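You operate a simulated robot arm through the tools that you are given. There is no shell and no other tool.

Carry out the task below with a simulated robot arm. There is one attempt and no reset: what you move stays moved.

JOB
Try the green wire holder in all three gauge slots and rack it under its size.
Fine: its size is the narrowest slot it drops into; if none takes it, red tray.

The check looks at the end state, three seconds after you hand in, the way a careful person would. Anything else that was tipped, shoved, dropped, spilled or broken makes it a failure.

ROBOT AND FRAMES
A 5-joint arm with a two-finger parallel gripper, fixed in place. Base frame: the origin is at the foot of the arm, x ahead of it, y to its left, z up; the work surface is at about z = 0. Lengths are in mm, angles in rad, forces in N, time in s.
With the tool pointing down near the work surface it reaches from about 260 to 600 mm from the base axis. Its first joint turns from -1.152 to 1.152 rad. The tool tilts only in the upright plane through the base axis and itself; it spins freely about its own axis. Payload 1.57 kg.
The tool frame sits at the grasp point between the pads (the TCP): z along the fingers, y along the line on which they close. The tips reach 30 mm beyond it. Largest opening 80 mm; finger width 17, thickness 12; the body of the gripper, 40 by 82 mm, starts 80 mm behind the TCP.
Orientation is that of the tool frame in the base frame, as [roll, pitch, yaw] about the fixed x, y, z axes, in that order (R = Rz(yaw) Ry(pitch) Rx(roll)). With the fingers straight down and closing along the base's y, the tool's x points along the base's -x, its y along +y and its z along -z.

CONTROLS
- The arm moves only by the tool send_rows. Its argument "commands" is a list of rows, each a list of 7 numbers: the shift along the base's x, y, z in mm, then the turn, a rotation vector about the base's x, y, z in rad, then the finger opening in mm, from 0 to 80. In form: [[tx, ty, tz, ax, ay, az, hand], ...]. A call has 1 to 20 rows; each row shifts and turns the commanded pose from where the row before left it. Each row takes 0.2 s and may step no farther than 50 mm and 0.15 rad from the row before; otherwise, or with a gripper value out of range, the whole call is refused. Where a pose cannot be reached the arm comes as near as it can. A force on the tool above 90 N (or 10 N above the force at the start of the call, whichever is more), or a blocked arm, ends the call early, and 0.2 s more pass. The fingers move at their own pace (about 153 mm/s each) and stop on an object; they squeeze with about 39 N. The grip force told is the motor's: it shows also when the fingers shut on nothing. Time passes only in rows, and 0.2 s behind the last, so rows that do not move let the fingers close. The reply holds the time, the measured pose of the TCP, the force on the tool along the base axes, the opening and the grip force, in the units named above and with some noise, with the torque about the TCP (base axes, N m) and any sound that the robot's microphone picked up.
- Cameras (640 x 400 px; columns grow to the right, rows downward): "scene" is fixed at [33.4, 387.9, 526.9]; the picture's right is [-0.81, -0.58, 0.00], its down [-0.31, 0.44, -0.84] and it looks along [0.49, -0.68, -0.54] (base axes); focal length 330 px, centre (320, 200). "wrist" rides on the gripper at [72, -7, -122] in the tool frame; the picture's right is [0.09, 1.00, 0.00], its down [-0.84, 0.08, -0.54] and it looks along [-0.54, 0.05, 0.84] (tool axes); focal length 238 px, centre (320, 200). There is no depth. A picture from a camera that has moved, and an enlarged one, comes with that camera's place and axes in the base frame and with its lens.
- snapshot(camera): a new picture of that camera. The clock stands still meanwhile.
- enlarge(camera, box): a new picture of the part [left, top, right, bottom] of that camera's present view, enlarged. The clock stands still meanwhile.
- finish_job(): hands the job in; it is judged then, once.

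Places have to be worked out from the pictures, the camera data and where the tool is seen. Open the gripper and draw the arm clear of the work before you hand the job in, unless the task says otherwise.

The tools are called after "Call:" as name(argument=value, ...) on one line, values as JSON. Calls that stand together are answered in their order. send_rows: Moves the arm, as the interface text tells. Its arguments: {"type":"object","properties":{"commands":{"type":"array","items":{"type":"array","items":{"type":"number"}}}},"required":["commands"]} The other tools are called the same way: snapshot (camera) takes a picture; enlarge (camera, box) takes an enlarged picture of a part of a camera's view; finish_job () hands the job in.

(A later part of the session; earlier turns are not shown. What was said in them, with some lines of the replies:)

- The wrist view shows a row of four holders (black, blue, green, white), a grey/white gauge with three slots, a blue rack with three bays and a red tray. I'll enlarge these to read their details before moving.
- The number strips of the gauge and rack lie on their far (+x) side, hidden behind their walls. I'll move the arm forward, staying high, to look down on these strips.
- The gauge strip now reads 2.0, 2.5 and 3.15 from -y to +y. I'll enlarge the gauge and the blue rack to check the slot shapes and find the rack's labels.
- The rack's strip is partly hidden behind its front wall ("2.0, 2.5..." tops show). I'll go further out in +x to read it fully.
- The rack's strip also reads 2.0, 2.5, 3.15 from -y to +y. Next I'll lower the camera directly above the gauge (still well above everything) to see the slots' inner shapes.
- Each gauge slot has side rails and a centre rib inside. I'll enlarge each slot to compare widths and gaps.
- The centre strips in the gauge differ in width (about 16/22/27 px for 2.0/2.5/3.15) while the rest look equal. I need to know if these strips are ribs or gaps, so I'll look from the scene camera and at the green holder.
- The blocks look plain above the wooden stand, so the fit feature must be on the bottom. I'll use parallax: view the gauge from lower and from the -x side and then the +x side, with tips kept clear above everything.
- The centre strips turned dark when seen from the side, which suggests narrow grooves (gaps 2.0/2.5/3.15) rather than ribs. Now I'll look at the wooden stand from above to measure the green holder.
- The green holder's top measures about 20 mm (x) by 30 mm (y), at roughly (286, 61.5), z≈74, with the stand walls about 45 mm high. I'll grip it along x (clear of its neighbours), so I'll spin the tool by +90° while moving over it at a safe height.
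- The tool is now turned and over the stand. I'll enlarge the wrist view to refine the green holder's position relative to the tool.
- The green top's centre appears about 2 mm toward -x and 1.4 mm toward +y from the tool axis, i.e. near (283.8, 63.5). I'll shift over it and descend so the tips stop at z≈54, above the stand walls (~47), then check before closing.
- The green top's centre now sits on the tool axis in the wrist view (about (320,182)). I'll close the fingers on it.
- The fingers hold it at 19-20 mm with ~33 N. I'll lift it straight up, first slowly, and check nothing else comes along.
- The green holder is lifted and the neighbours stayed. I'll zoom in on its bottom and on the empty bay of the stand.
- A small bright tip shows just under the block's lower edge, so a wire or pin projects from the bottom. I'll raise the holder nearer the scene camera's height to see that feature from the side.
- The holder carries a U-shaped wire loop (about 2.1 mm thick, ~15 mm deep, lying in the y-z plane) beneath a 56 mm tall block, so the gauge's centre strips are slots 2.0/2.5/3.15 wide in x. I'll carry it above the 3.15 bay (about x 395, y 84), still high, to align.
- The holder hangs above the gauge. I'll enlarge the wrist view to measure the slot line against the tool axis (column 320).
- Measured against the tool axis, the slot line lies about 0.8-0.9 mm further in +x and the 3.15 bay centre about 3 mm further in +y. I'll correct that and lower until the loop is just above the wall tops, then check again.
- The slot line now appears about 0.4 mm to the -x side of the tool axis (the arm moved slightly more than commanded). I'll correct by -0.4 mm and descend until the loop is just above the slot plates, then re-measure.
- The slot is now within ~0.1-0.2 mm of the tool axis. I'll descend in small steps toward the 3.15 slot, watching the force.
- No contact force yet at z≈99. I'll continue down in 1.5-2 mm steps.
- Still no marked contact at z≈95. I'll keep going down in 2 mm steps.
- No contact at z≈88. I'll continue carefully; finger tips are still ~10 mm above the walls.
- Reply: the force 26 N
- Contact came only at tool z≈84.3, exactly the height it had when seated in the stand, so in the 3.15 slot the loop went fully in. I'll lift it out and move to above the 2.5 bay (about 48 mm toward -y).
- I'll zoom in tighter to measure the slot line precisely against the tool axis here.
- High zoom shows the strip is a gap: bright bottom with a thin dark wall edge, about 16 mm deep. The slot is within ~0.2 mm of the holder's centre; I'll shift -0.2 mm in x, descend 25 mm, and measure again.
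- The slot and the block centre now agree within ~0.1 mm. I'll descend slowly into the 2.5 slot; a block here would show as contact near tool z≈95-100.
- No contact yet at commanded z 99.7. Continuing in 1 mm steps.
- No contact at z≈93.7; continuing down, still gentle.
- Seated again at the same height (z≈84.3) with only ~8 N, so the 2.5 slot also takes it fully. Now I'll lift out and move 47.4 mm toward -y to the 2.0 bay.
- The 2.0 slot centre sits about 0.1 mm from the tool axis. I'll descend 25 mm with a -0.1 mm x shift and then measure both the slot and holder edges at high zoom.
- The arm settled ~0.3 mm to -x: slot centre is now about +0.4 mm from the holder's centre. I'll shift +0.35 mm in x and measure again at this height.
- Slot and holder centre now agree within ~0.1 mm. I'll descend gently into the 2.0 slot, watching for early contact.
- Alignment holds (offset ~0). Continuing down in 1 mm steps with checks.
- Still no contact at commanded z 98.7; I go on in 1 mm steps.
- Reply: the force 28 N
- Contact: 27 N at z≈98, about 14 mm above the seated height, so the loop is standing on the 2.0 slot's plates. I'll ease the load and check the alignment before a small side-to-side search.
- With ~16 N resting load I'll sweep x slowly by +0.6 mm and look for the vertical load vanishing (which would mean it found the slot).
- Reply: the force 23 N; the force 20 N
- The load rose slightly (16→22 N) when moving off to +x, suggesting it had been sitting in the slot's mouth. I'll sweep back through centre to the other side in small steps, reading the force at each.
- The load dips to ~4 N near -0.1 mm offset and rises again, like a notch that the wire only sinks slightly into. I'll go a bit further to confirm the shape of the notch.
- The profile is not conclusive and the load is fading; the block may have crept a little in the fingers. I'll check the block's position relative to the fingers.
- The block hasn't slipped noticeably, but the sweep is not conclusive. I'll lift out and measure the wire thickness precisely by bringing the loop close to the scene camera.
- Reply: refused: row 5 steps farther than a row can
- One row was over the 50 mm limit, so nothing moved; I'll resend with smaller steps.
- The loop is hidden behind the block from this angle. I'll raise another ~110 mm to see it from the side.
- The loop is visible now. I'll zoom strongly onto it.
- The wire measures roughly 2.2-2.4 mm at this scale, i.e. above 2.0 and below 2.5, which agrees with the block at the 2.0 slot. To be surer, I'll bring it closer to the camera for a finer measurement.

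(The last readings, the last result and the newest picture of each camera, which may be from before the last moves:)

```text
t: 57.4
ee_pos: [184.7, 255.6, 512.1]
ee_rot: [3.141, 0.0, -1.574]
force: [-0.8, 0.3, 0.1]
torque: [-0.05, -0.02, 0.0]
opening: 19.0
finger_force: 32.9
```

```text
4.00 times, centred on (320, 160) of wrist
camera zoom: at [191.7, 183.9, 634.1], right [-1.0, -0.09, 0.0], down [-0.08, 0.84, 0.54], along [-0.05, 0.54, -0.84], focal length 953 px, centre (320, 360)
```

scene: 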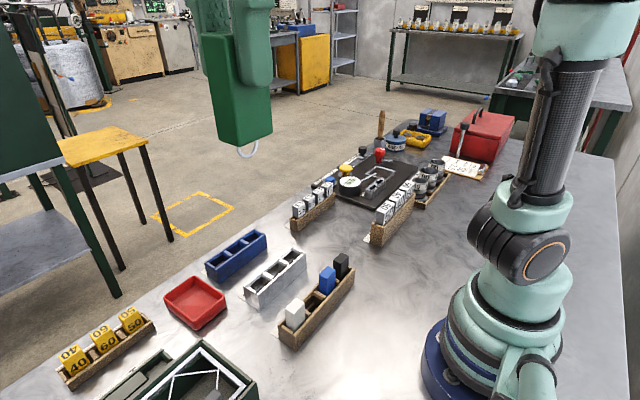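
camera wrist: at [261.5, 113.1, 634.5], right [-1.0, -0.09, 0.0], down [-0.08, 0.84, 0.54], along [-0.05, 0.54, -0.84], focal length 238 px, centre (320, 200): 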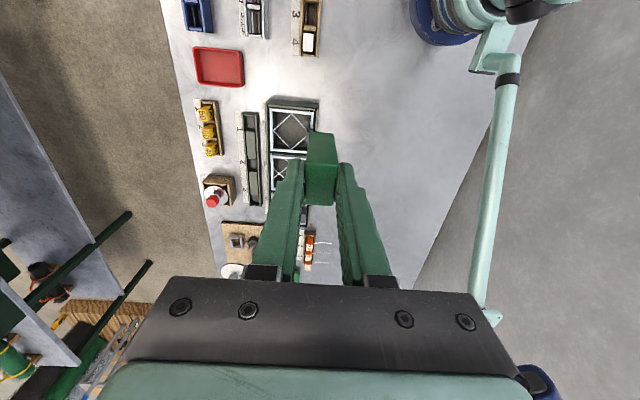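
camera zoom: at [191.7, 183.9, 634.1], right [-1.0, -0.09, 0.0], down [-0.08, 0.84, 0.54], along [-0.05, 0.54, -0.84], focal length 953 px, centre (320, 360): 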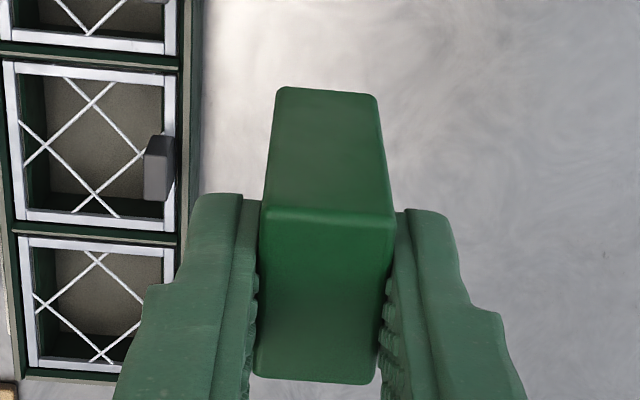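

Call:
enlarge(camera="scene", box=[230, 138, 266, 162])

Call:
enlarge(camera="scene", box=[210, 100, 280, 165])

```text
16.00 times, centred on (248, 150) of scene
camera zoom: at [33.4, 387.9, 526.9], right [-0.81, -0.58, 0.0], down [-0.31, 0.44, -0.84], along [0.49, -0.68, -0.54], focal length 5286 px, centre (1472, 1000)
```

zoom: 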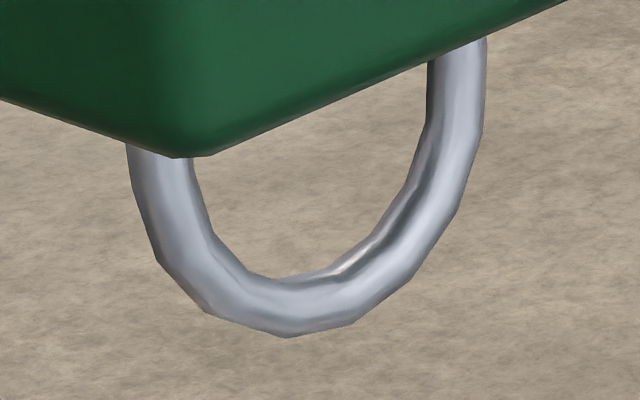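

```text
6.15 times, centred on (245, 132) of scene
camera zoom: at [33.4, 387.9, 526.9], right [-0.81, -0.58, 0.0], down [-0.31, 0.44, -0.84], along [0.49, -0.68, -0.54], focal length 2033 px, centre (782, 615)
```

zoom: 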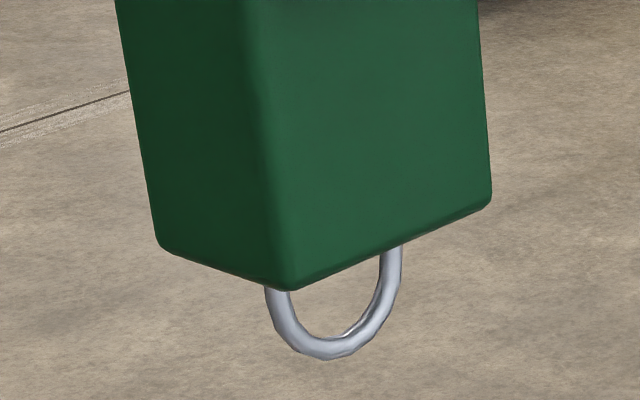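

Closer up, the wire measures about 2.3-2.4 mm: too thick for the 2.0 slot (which blocked it) and fitting 2.5 and 3.15 (both took it fully). So its size is 2.5; I'll carry it over the middle ("2.5") bay of the blue rack at a safe height.

Call:
send_rows(commands=[[15, -10, -15, 0, 0, 0, 14], [23, -15, -22, 0, 0, 0, 14], [25, -17, -24, 0, 0, 0, 14], [25, -17, -24, 0, 0, 0, 14], [25, -17, -24, 0, 0, 0, 14], [25, -17, -24, 0, 0, 0, 14], [25, -17, -24, 0, 0, 0, 14], [25, -17, -24, 0, 0, 0, 14], [25, -17, -24, 0, 0, 0, 14], [25, -17, -24, 0, 0, 0, 14], [25, -17, -24, 0, 0, 0, 14], [25, -17, -24, 0, 0, 0, 14], [20, -14, -20, 0, 0, 0, 14], [16, -10, -15, 0, 0, 0, 14], [0, 0, 0, 0, 0, 0, 14], [0, 0, 0, 0, 0, 0, 14]])

Call:
snapshot(camera="wrist")

Call:
snapshot(camera="scene")

```text
t: 60.8
ee_pos: [508.6, 35.1, 202.2]
ee_rot: [3.141, 0.0, -1.572]
force: [0.0, 0.1, -0.6]
torque: [-0.01, 0.0, 0.01]
opening: 19.0
finger_force: 33.6
```

```text
taken
camera wrist: at [515.6, -36.3, 322.6], right [-1.0, -0.09, 0.0], down [-0.08, 0.84, 0.54], along [-0.05, 0.54, -0.84], focal length 238 px, centre (320, 200)
```

wrist: 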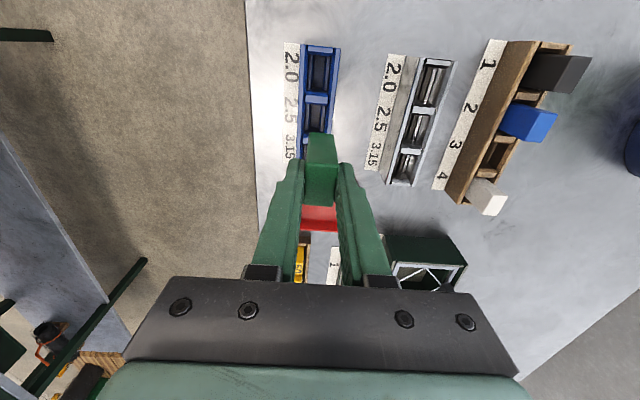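

```text
taken
```

scene: 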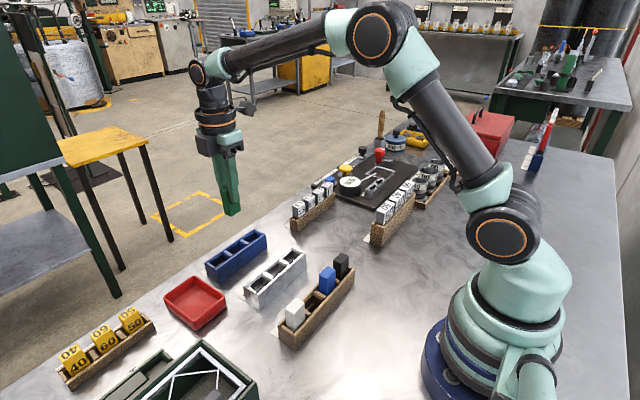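

The holder is above the rack. I'll enlarge the wrist view to read the bays and locate the middle one.

Call:
enlarge(camera="wrist", box=[270, 35, 370, 145])

Call:
enlarge(camera="wrist", box=[290, 90, 350, 140])

Call:
enlarge(camera="wrist", box=[270, 120, 370, 220])

```text
3.64 times, centred on (320, 90) of wrist
camera zoom: at [515.6, -36.3, 322.6], right [-1.0, -0.09, 0.0], down [-0.08, 0.84, 0.54], along [-0.05, 0.54, -0.84], focal length 867 px, centre (320, 600)
```

zoom: 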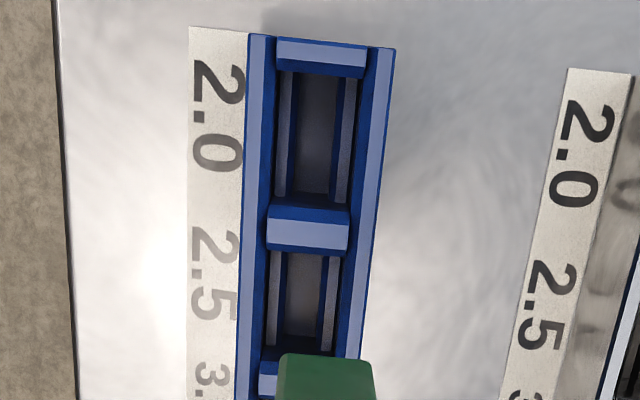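

```text
8.00 times, centred on (320, 115) of wrist
camera zoom: at [515.6, -36.3, 322.6], right [-1.0, -0.09, 0.0], down [-0.08, 0.84, 0.54], along [-0.05, 0.54, -0.84], focal length 1907 px, centre (320, 880)
```

zoom: 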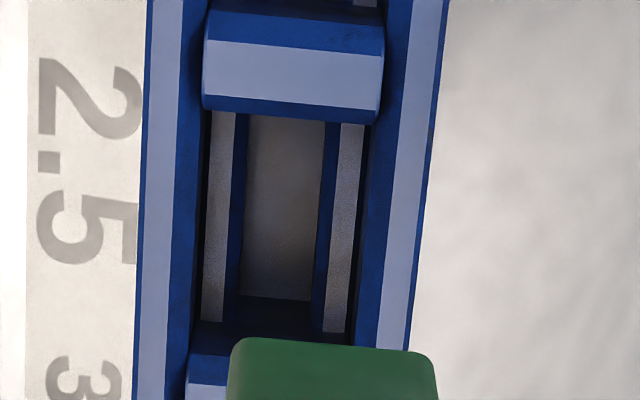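

```text
4.00 times, centred on (320, 170) of wrist
camera zoom: at [515.6, -36.3, 322.6], right [-1.0, -0.09, 0.0], down [-0.08, 0.84, 0.54], along [-0.05, 0.54, -0.84], focal length 953 px, centre (320, 320)
```

zoom: 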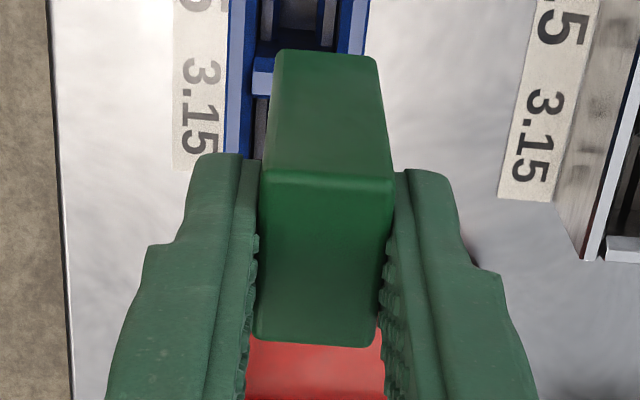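

The rack's middle bay has two side rails with a wide central gap; its centre is about +5.7 mm in x and ~0 mm in y from the tool. I'll shift +5.7 mm and lower to just above the walls, then re-check.

Call:
send_rows(commands=[[5.7, 0.2, -20, 0, 0, 0, 14], [0, 0, -25, 0, 0, 0, 14], [0, 0, -18, 0, 0, 0, 14], [0, 0, 0, 0, 0, 0, 14], [0, 0, 0, 0, 0, 0, 14]])

Call:
enlarge(camera="wrist", box=[270, 40, 370, 140])

Call:
enlarge(camera="wrist", box=[290, 90, 350, 140])

Call:
enlarge(camera="scene", box=[190, 190, 290, 290])

```text
t: 62.0
ee_pos: [513.7, 35.6, 137.9]
ee_rot: [3.141, 0.001, -1.572]
force: [-0.2, -0.8, -1.2]
torque: [0.0, 0.01, 0.03]
opening: 18.9
finger_force: 33.2
```

```text
4.00 times, centred on (320, 90) of wrist
camera zoom: at [521.2, -36.1, 259.5], right [-1.0, -0.09, 0.0], down [-0.08, 0.84, 0.54], along [-0.05, 0.54, -0.84], focal length 953 px, centre (320, 640)
```

zoom: 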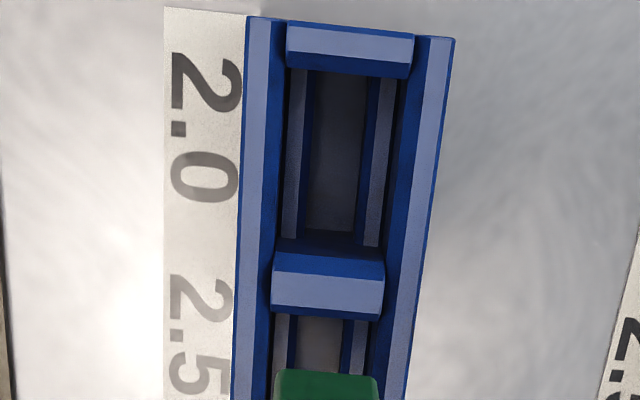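

```text
8.00 times, centred on (320, 115) of wrist
camera zoom: at [521.2, -36.1, 259.5], right [-1.0, -0.09, 0.0], down [-0.08, 0.84, 0.54], along [-0.05, 0.54, -0.84], focal length 1907 px, centre (320, 880)
```

zoom: 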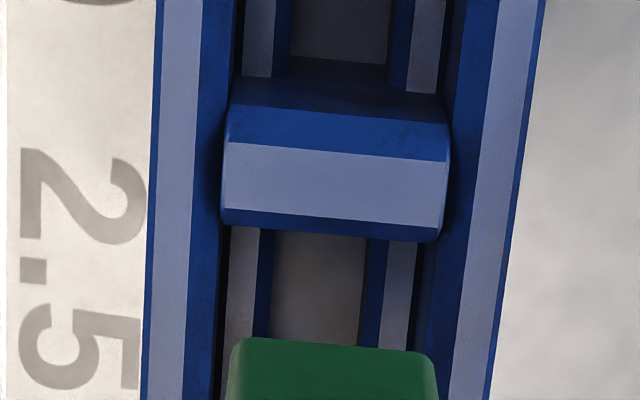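

```text
4.00 times, centred on (240, 240) of scene
camera zoom: at [33.4, 387.9, 526.9], right [-0.81, -0.58, 0.0], down [-0.31, 0.44, -0.84], along [0.49, -0.68, -0.54], focal length 1322 px, centre (640, 40)
```

zoom: 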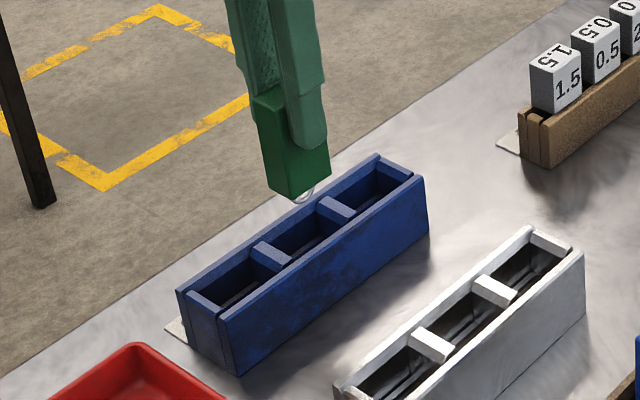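

Rails are centred within ~0.2 mm of the holder and there is ~4 mm clearance to the dividers. I'll lower it into the 2.5 bay, slowing near the seat height (~84).

Call:
send_rows(commands=[[0, 0, -10, 0, 0, 0, 14], [0, 0, -10, 0, 0, 0, 14], [0, 0, -8, 0, 0, 0, 14], [0, 0, -6, 0, 0, 0, 14], [0, 0, -5, 0, 0, 0, 14], [0, 0, 0, 0, 0, 0, 14]])

Call:
enlarge(camera="scene", box=[190, 190, 290, 290])

Call:
enlarge(camera="wrist", box=[270, 60, 370, 210])

```text
t: 63.4
ee_pos: [515.0, 36.7, 98.3]
ee_rot: [-3.141, 0.0, -1.574]
force: [-0.2, -0.1, -0.9]
torque: [0.02, -0.03, 0.0]
opening: 18.9
finger_force: 33.0
```

```text
4.00 times, centred on (240, 240) of scene
camera zoom: at [33.4, 387.9, 526.9], right [-0.81, -0.58, 0.0], down [-0.31, 0.44, -0.84], along [0.49, -0.68, -0.54], focal length 1322 px, centre (640, 40)
```

zoom: 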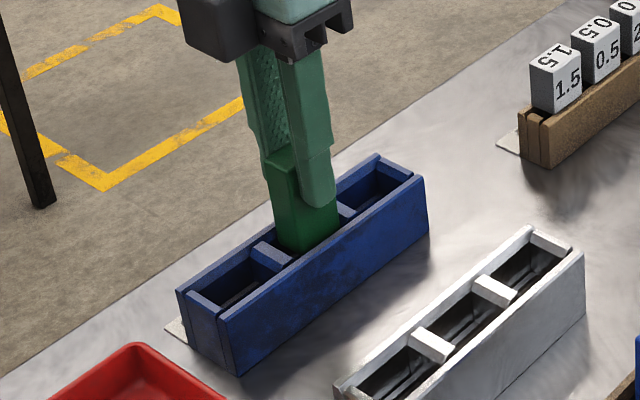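

```text
2.67 times, centred on (320, 135) of wrist
camera zoom: at [521.5, -36.1, 220.0], right [-1.0, -0.09, 0.0], down [-0.08, 0.84, 0.54], along [-0.05, 0.54, -0.84], focal length 636 px, centre (320, 373)
```

zoom: 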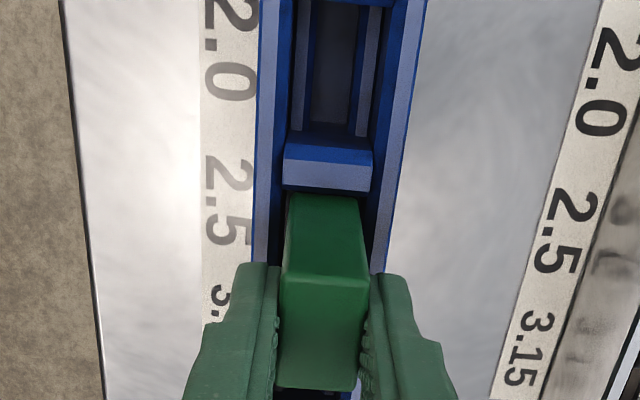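

The block enters the middle bay, beside "2.5", without contact. I'll continue down slowly to the seat.

Call:
send_rows(commands=[[0, 0, -3, 0, 0, 0, 14], [0, 0, -3, 0, 0, 0, 14], [0, 0, -3, 0, 0, 0, 14], [0, 0, -2, 0, 0, 0, 14], [0, 0, -1, 0, 0, 0, 14], [0, 0, 0, 0, 0, 0, 14]])

```text
t: 64.8
ee_pos: [514.4, 34.8, 86.8]
ee_rot: [-3.14, 0.0, -1.572]
force: [0.1, -0.3, -0.7]
torque: [0.0, 0.01, -0.03]
opening: 18.9
finger_force: 33.3
```

Call:
send_rows(commands=[[0, 0, -1, 0, 0, 0, 14], [0, 0, -1, 0, 0, 0, 14], [0, 0, 0, 0, 0, 0, 14]])

```text
t: 65.6
ee_pos: [513.4, 36.1, 86.0]
ee_rot: [-3.14, 0.0, -1.573]
force: [-0.4, -0.7, -0.7]
torque: [-0.01, 0.01, 0.0]
opening: 19.0
finger_force: 33.8
```

Call:
send_rows(commands=[[0, 0, -0.7, 0, 0, 0, 14], [0, 0, -0.7, 0, 0, 0, 14], [0, 0, 0, 0, 0, 0, 14]])

```text
t: 66.4
ee_pos: [515.2, 35.6, 84.1]
ee_rot: [3.142, 0.0, -1.572]
force: [-0.4, -0.2, 1.1]
torque: [0.02, 0.01, -0.01]
opening: 18.7
finger_force: 33.1
```

A first hint of contact (1.1 N) at z≈84, the expected seat. One more small step to confirm before releasing.

Call:
send_rows(commands=[[0, 0, -0.5, 0, 0, 0, 14], [0, 0, 0, 0, 0, 0, 14]])

Call:
enlarge(camera="scene", box=[190, 190, 290, 290])

Call:
enlarge(camera="wrist", box=[270, 60, 370, 210])

```text
t: 67.0
ee_pos: [514.8, 36.9, 83.7]
ee_rot: [-3.141, 0.0, -1.574]
force: [-4.3, -0.8, 11.9]
torque: [-0.1, 0.27, 0.03]
opening: 18.9
finger_force: 32.7
```

```text
4.00 times, centred on (240, 240) of scene
camera zoom: at [33.3, 387.9, 526.9], right [-0.81, -0.58, 0.0], down [-0.31, 0.44, -0.84], along [0.49, -0.68, -0.54], focal length 1322 px, centre (640, 40)
```

zoom: 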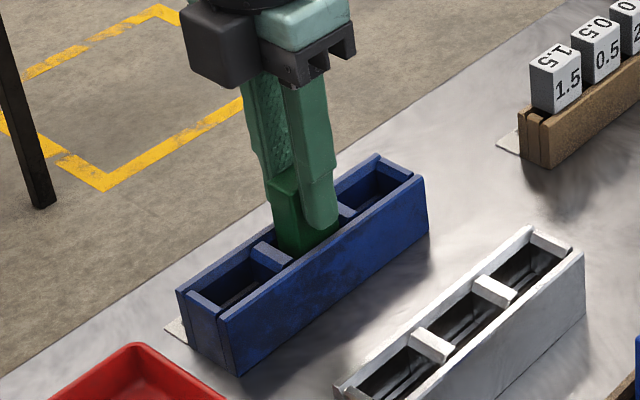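

```text
2.67 times, centred on (320, 135) of wrist
camera zoom: at [521.5, -35.5, 204.9], right [-1.0, -0.09, 0.0], down [-0.08, 0.84, 0.54], along [-0.05, 0.54, -0.84], focal length 636 px, centre (320, 373)
```

zoom: 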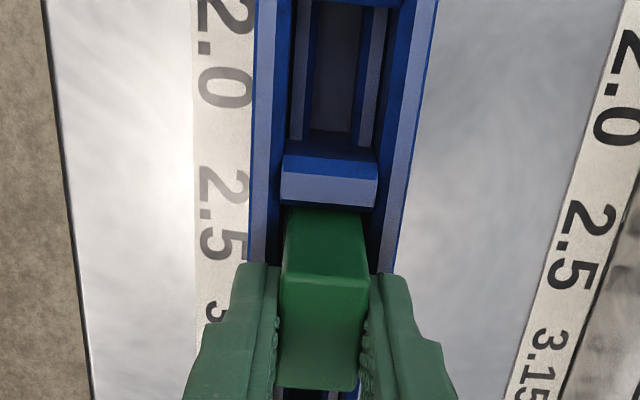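

Seated firmly (12 N) in the bay beside "2.5". I'll ease the load, open the fingers, and lift straight away.

Call:
send_rows(commands=[[0, 0, 0.5, 0, 0, 0, 14], [0, 0, 0, 0, 0, 0, 22], [0, 0, 0, 0, 0, 0, 34], [0, 0, 0, 0, 0, 0, 44], [0, 0, 0, 0, 0, 0, 44]])

Call:
enlarge(camera="wrist", box=[250, 60, 390, 210])

Call:
enlarge(camera="scene", box=[190, 190, 290, 290])

```text
t: 68.2
ee_pos: [514.7, 36.3, 83.0]
ee_rot: [3.141, -0.001, -1.572]
force: [0.0, 0.4, 0.0]
torque: [-0.01, 0.01, -0.04]
opening: 44.1
finger_force: 0.0
```

```text
2.67 times, centred on (320, 135) of wrist
camera zoom: at [521.4, -35.5, 204.5], right [-1.0, -0.09, 0.0], down [-0.08, 0.84, 0.54], along [-0.05, 0.54, -0.84], focal length 636 px, centre (320, 373)
```

zoom: 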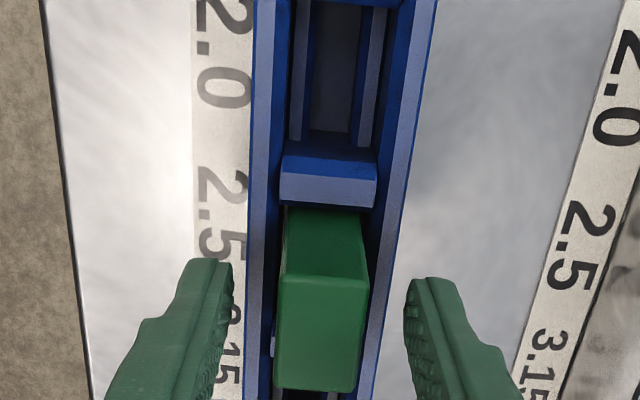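

```text
4.00 times, centred on (240, 240) of scene
camera zoom: at [33.4, 387.9, 526.9], right [-0.81, -0.58, 0.0], down [-0.31, 0.44, -0.84], along [0.49, -0.68, -0.54], focal length 1322 px, centre (640, 40)
```

zoom: 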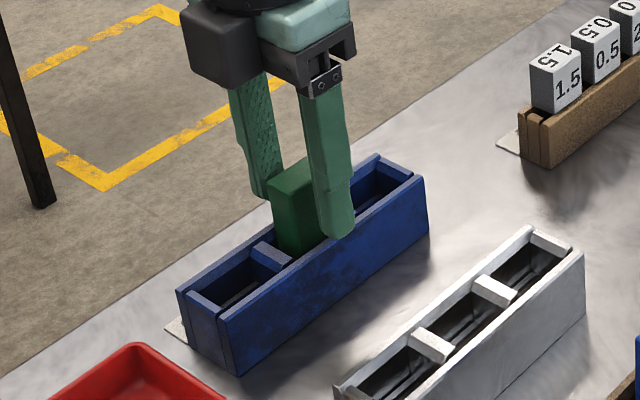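

The holder is released and stands in the bay. I'll lift straight up, then back away and check it.

Call:
send_rows(commands=[[0, 0, 10, 0, 0, 0, 44], [0, 0, 25, 0, 0, 0, 44], [0, 0, 40, 0, 0, 0, 50], [0, 0, 45, 0, 0, 0, 60], [0, 0, 40, 0, 0, 0, 60], [0, 0, 0, 0, 0, 0, 60]])

Call:
enlarge(camera="wrist", box=[250, 60, 390, 210])

Call:
enlarge(camera="scene", box=[190, 200, 300, 300])

Call:
snapshot(camera="scene")

```text
t: 69.6
ee_pos: [515.1, 35.9, 245.2]
ee_rot: [3.14, 0.001, -1.573]
force: [-0.4, -0.8, 0.0]
torque: [-0.03, 0.01, 0.0]
opening: 60.0
finger_force: 0.1
```

```text
2.67 times, centred on (320, 135) of wrist
camera zoom: at [521.1, -35.6, 366.4], right [-1.0, -0.09, 0.0], down [-0.08, 0.84, 0.54], along [-0.05, 0.54, -0.84], focal length 636 px, centre (320, 373)
```

zoom: 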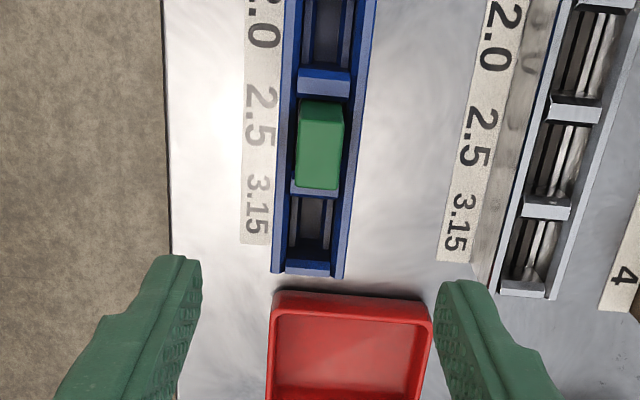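

```text
4.00 times, centred on (245, 250) of scene
camera zoom: at [33.4, 387.9, 526.9], right [-0.81, -0.58, 0.0], down [-0.31, 0.44, -0.84], along [0.49, -0.68, -0.54], focal length 1322 px, centre (620, 0)
```

zoom: 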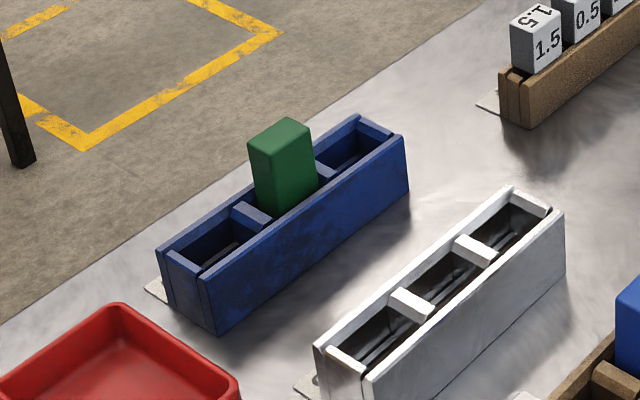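

```text
taken
```

scene: 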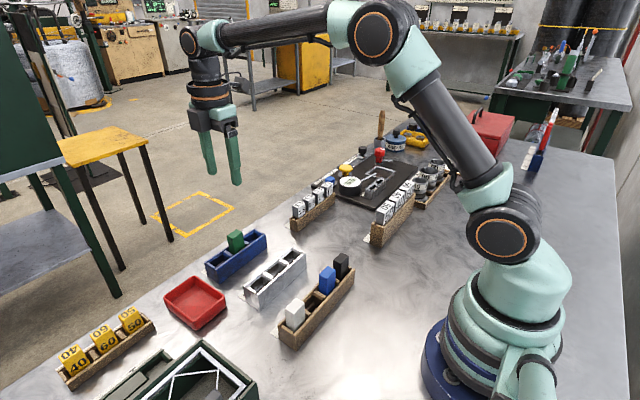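

The holder stands in the rack's middle bay (2.5) and everything else looks untouched. I'll zoom in to check that it sits upright and fully down, and inspect the gauge and stand.

Call:
enlarge(camera="scene", box=[215, 220, 275, 275])

Call:
enlarge(camera="wrist", box=[295, 75, 345, 145])

Call:
enlarge(camera="scene", box=[235, 240, 365, 355])

```text
7.27 times, centred on (245, 248) of scene
camera zoom: at [33.4, 387.9, 526.9], right [-0.81, -0.58, 0.0], down [-0.31, 0.44, -0.84], along [0.49, -0.68, -0.54], focal length 2403 px, centre (866, -146)
```

zoom: 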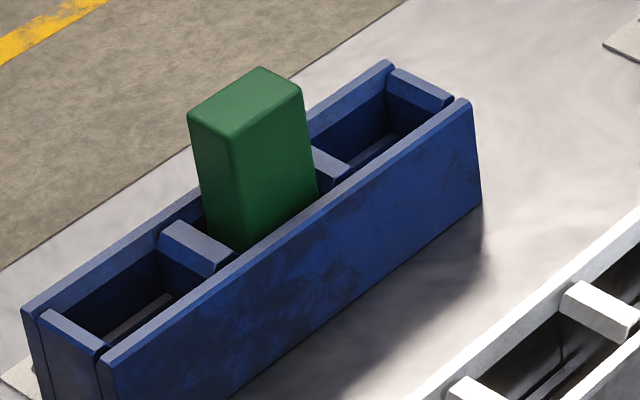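

```text
5.71 times, centred on (320, 110) of wrist
camera zoom: at [521.1, -35.6, 366.4], right [-1.0, -0.09, 0.0], down [-0.08, 0.84, 0.54], along [-0.05, 0.54, -0.84], focal length 1362 px, centre (320, 714)
```

zoom: 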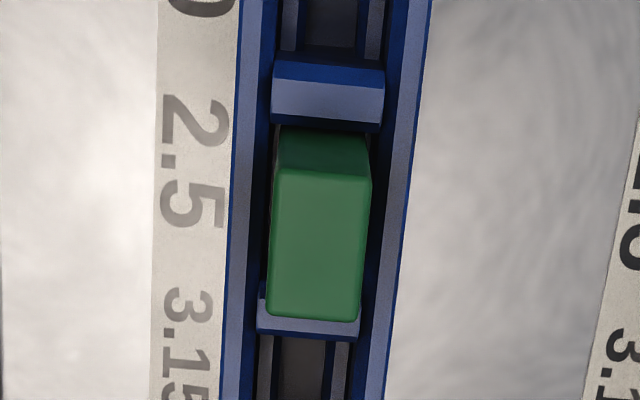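

```text
3.48 times, centred on (300, 298) of scene
camera zoom: at [33.4, 387.9, 526.9], right [-0.81, -0.58, 0.0], down [-0.31, 0.44, -0.84], along [0.49, -0.68, -0.54], focal length 1149 px, centre (390, -139)
```

zoom: 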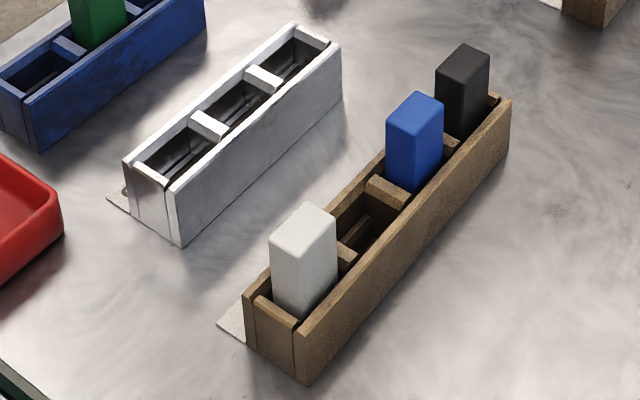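

The holder stands upright and fully down in the 2.5 bay; gauge, stand and other holders are untouched. I'll draw the arm up and back, clear of the work, before handing in.

Call:
send_rows(commands=[[0, 0, 30, 0, 0, 0, 70], [-20, 0, 30, 0, 0, 0, 80], [-35, 0, 20, 0, 0, 0, 80], [-35, 0, 10, 0, 0, 0, 80], [-30, 0, 0, 0, 0, 0, 80], [0, 0, 0, 0, 0, 0, 80], [0, 0, 0, 0, 0, 0, 80]])

Call:
snapshot(camera="scene")

```text
t: 71.2
ee_pos: [396.7, 36.5, 333.5]
ee_rot: [3.141, 0.0, -1.572]
force: [0.2, -0.8, 0.2]
torque: [-0.03, 0.03, -0.04]
opening: 79.9
finger_force: 0.1
```

```text
taken
```

scene: 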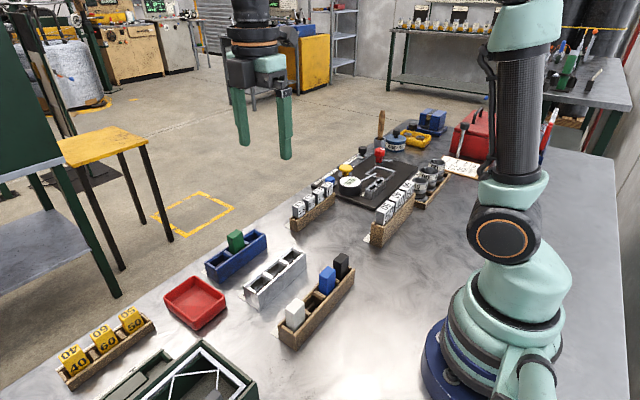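

The green holder is in the blue rack's 2.5 bay. The 3.15 and 2.5 slots took it fully and the 2.0 slot blocked it. The gripper is open and the arm is well clear, so I'm handing the job in.

Call:
finish_job()

```text
The job is handed in.
```

I tried the green wire holder in all three gauge slots and racked it in the blue rack's 2.5 bay. I've handed the job in and don't have the result yet.

| Gauge slot | Result |
|---|---|
| 3.15 | Dropped fully in, to the same height it had in the stand |
| 2.5 | Dropped fully in, to the same height, with almost no resistance |
| 2.0 | Stopped about 14 mm above the seat, and stayed blocked through a small side-to-side sweep |

The wire loop under the holder measured about 2.3–2.4 mm in the camera views. That fits the same result, since it is too thick for 2.0 but fits 2.5.

During the 2.0 try the block crept up about half a millimetre in the fingers. It still seated fully in the rack and stood upright after release. In the final picture the other holders, gauge, stand and tray look undisturbed, and the arm is open and clear of the work.
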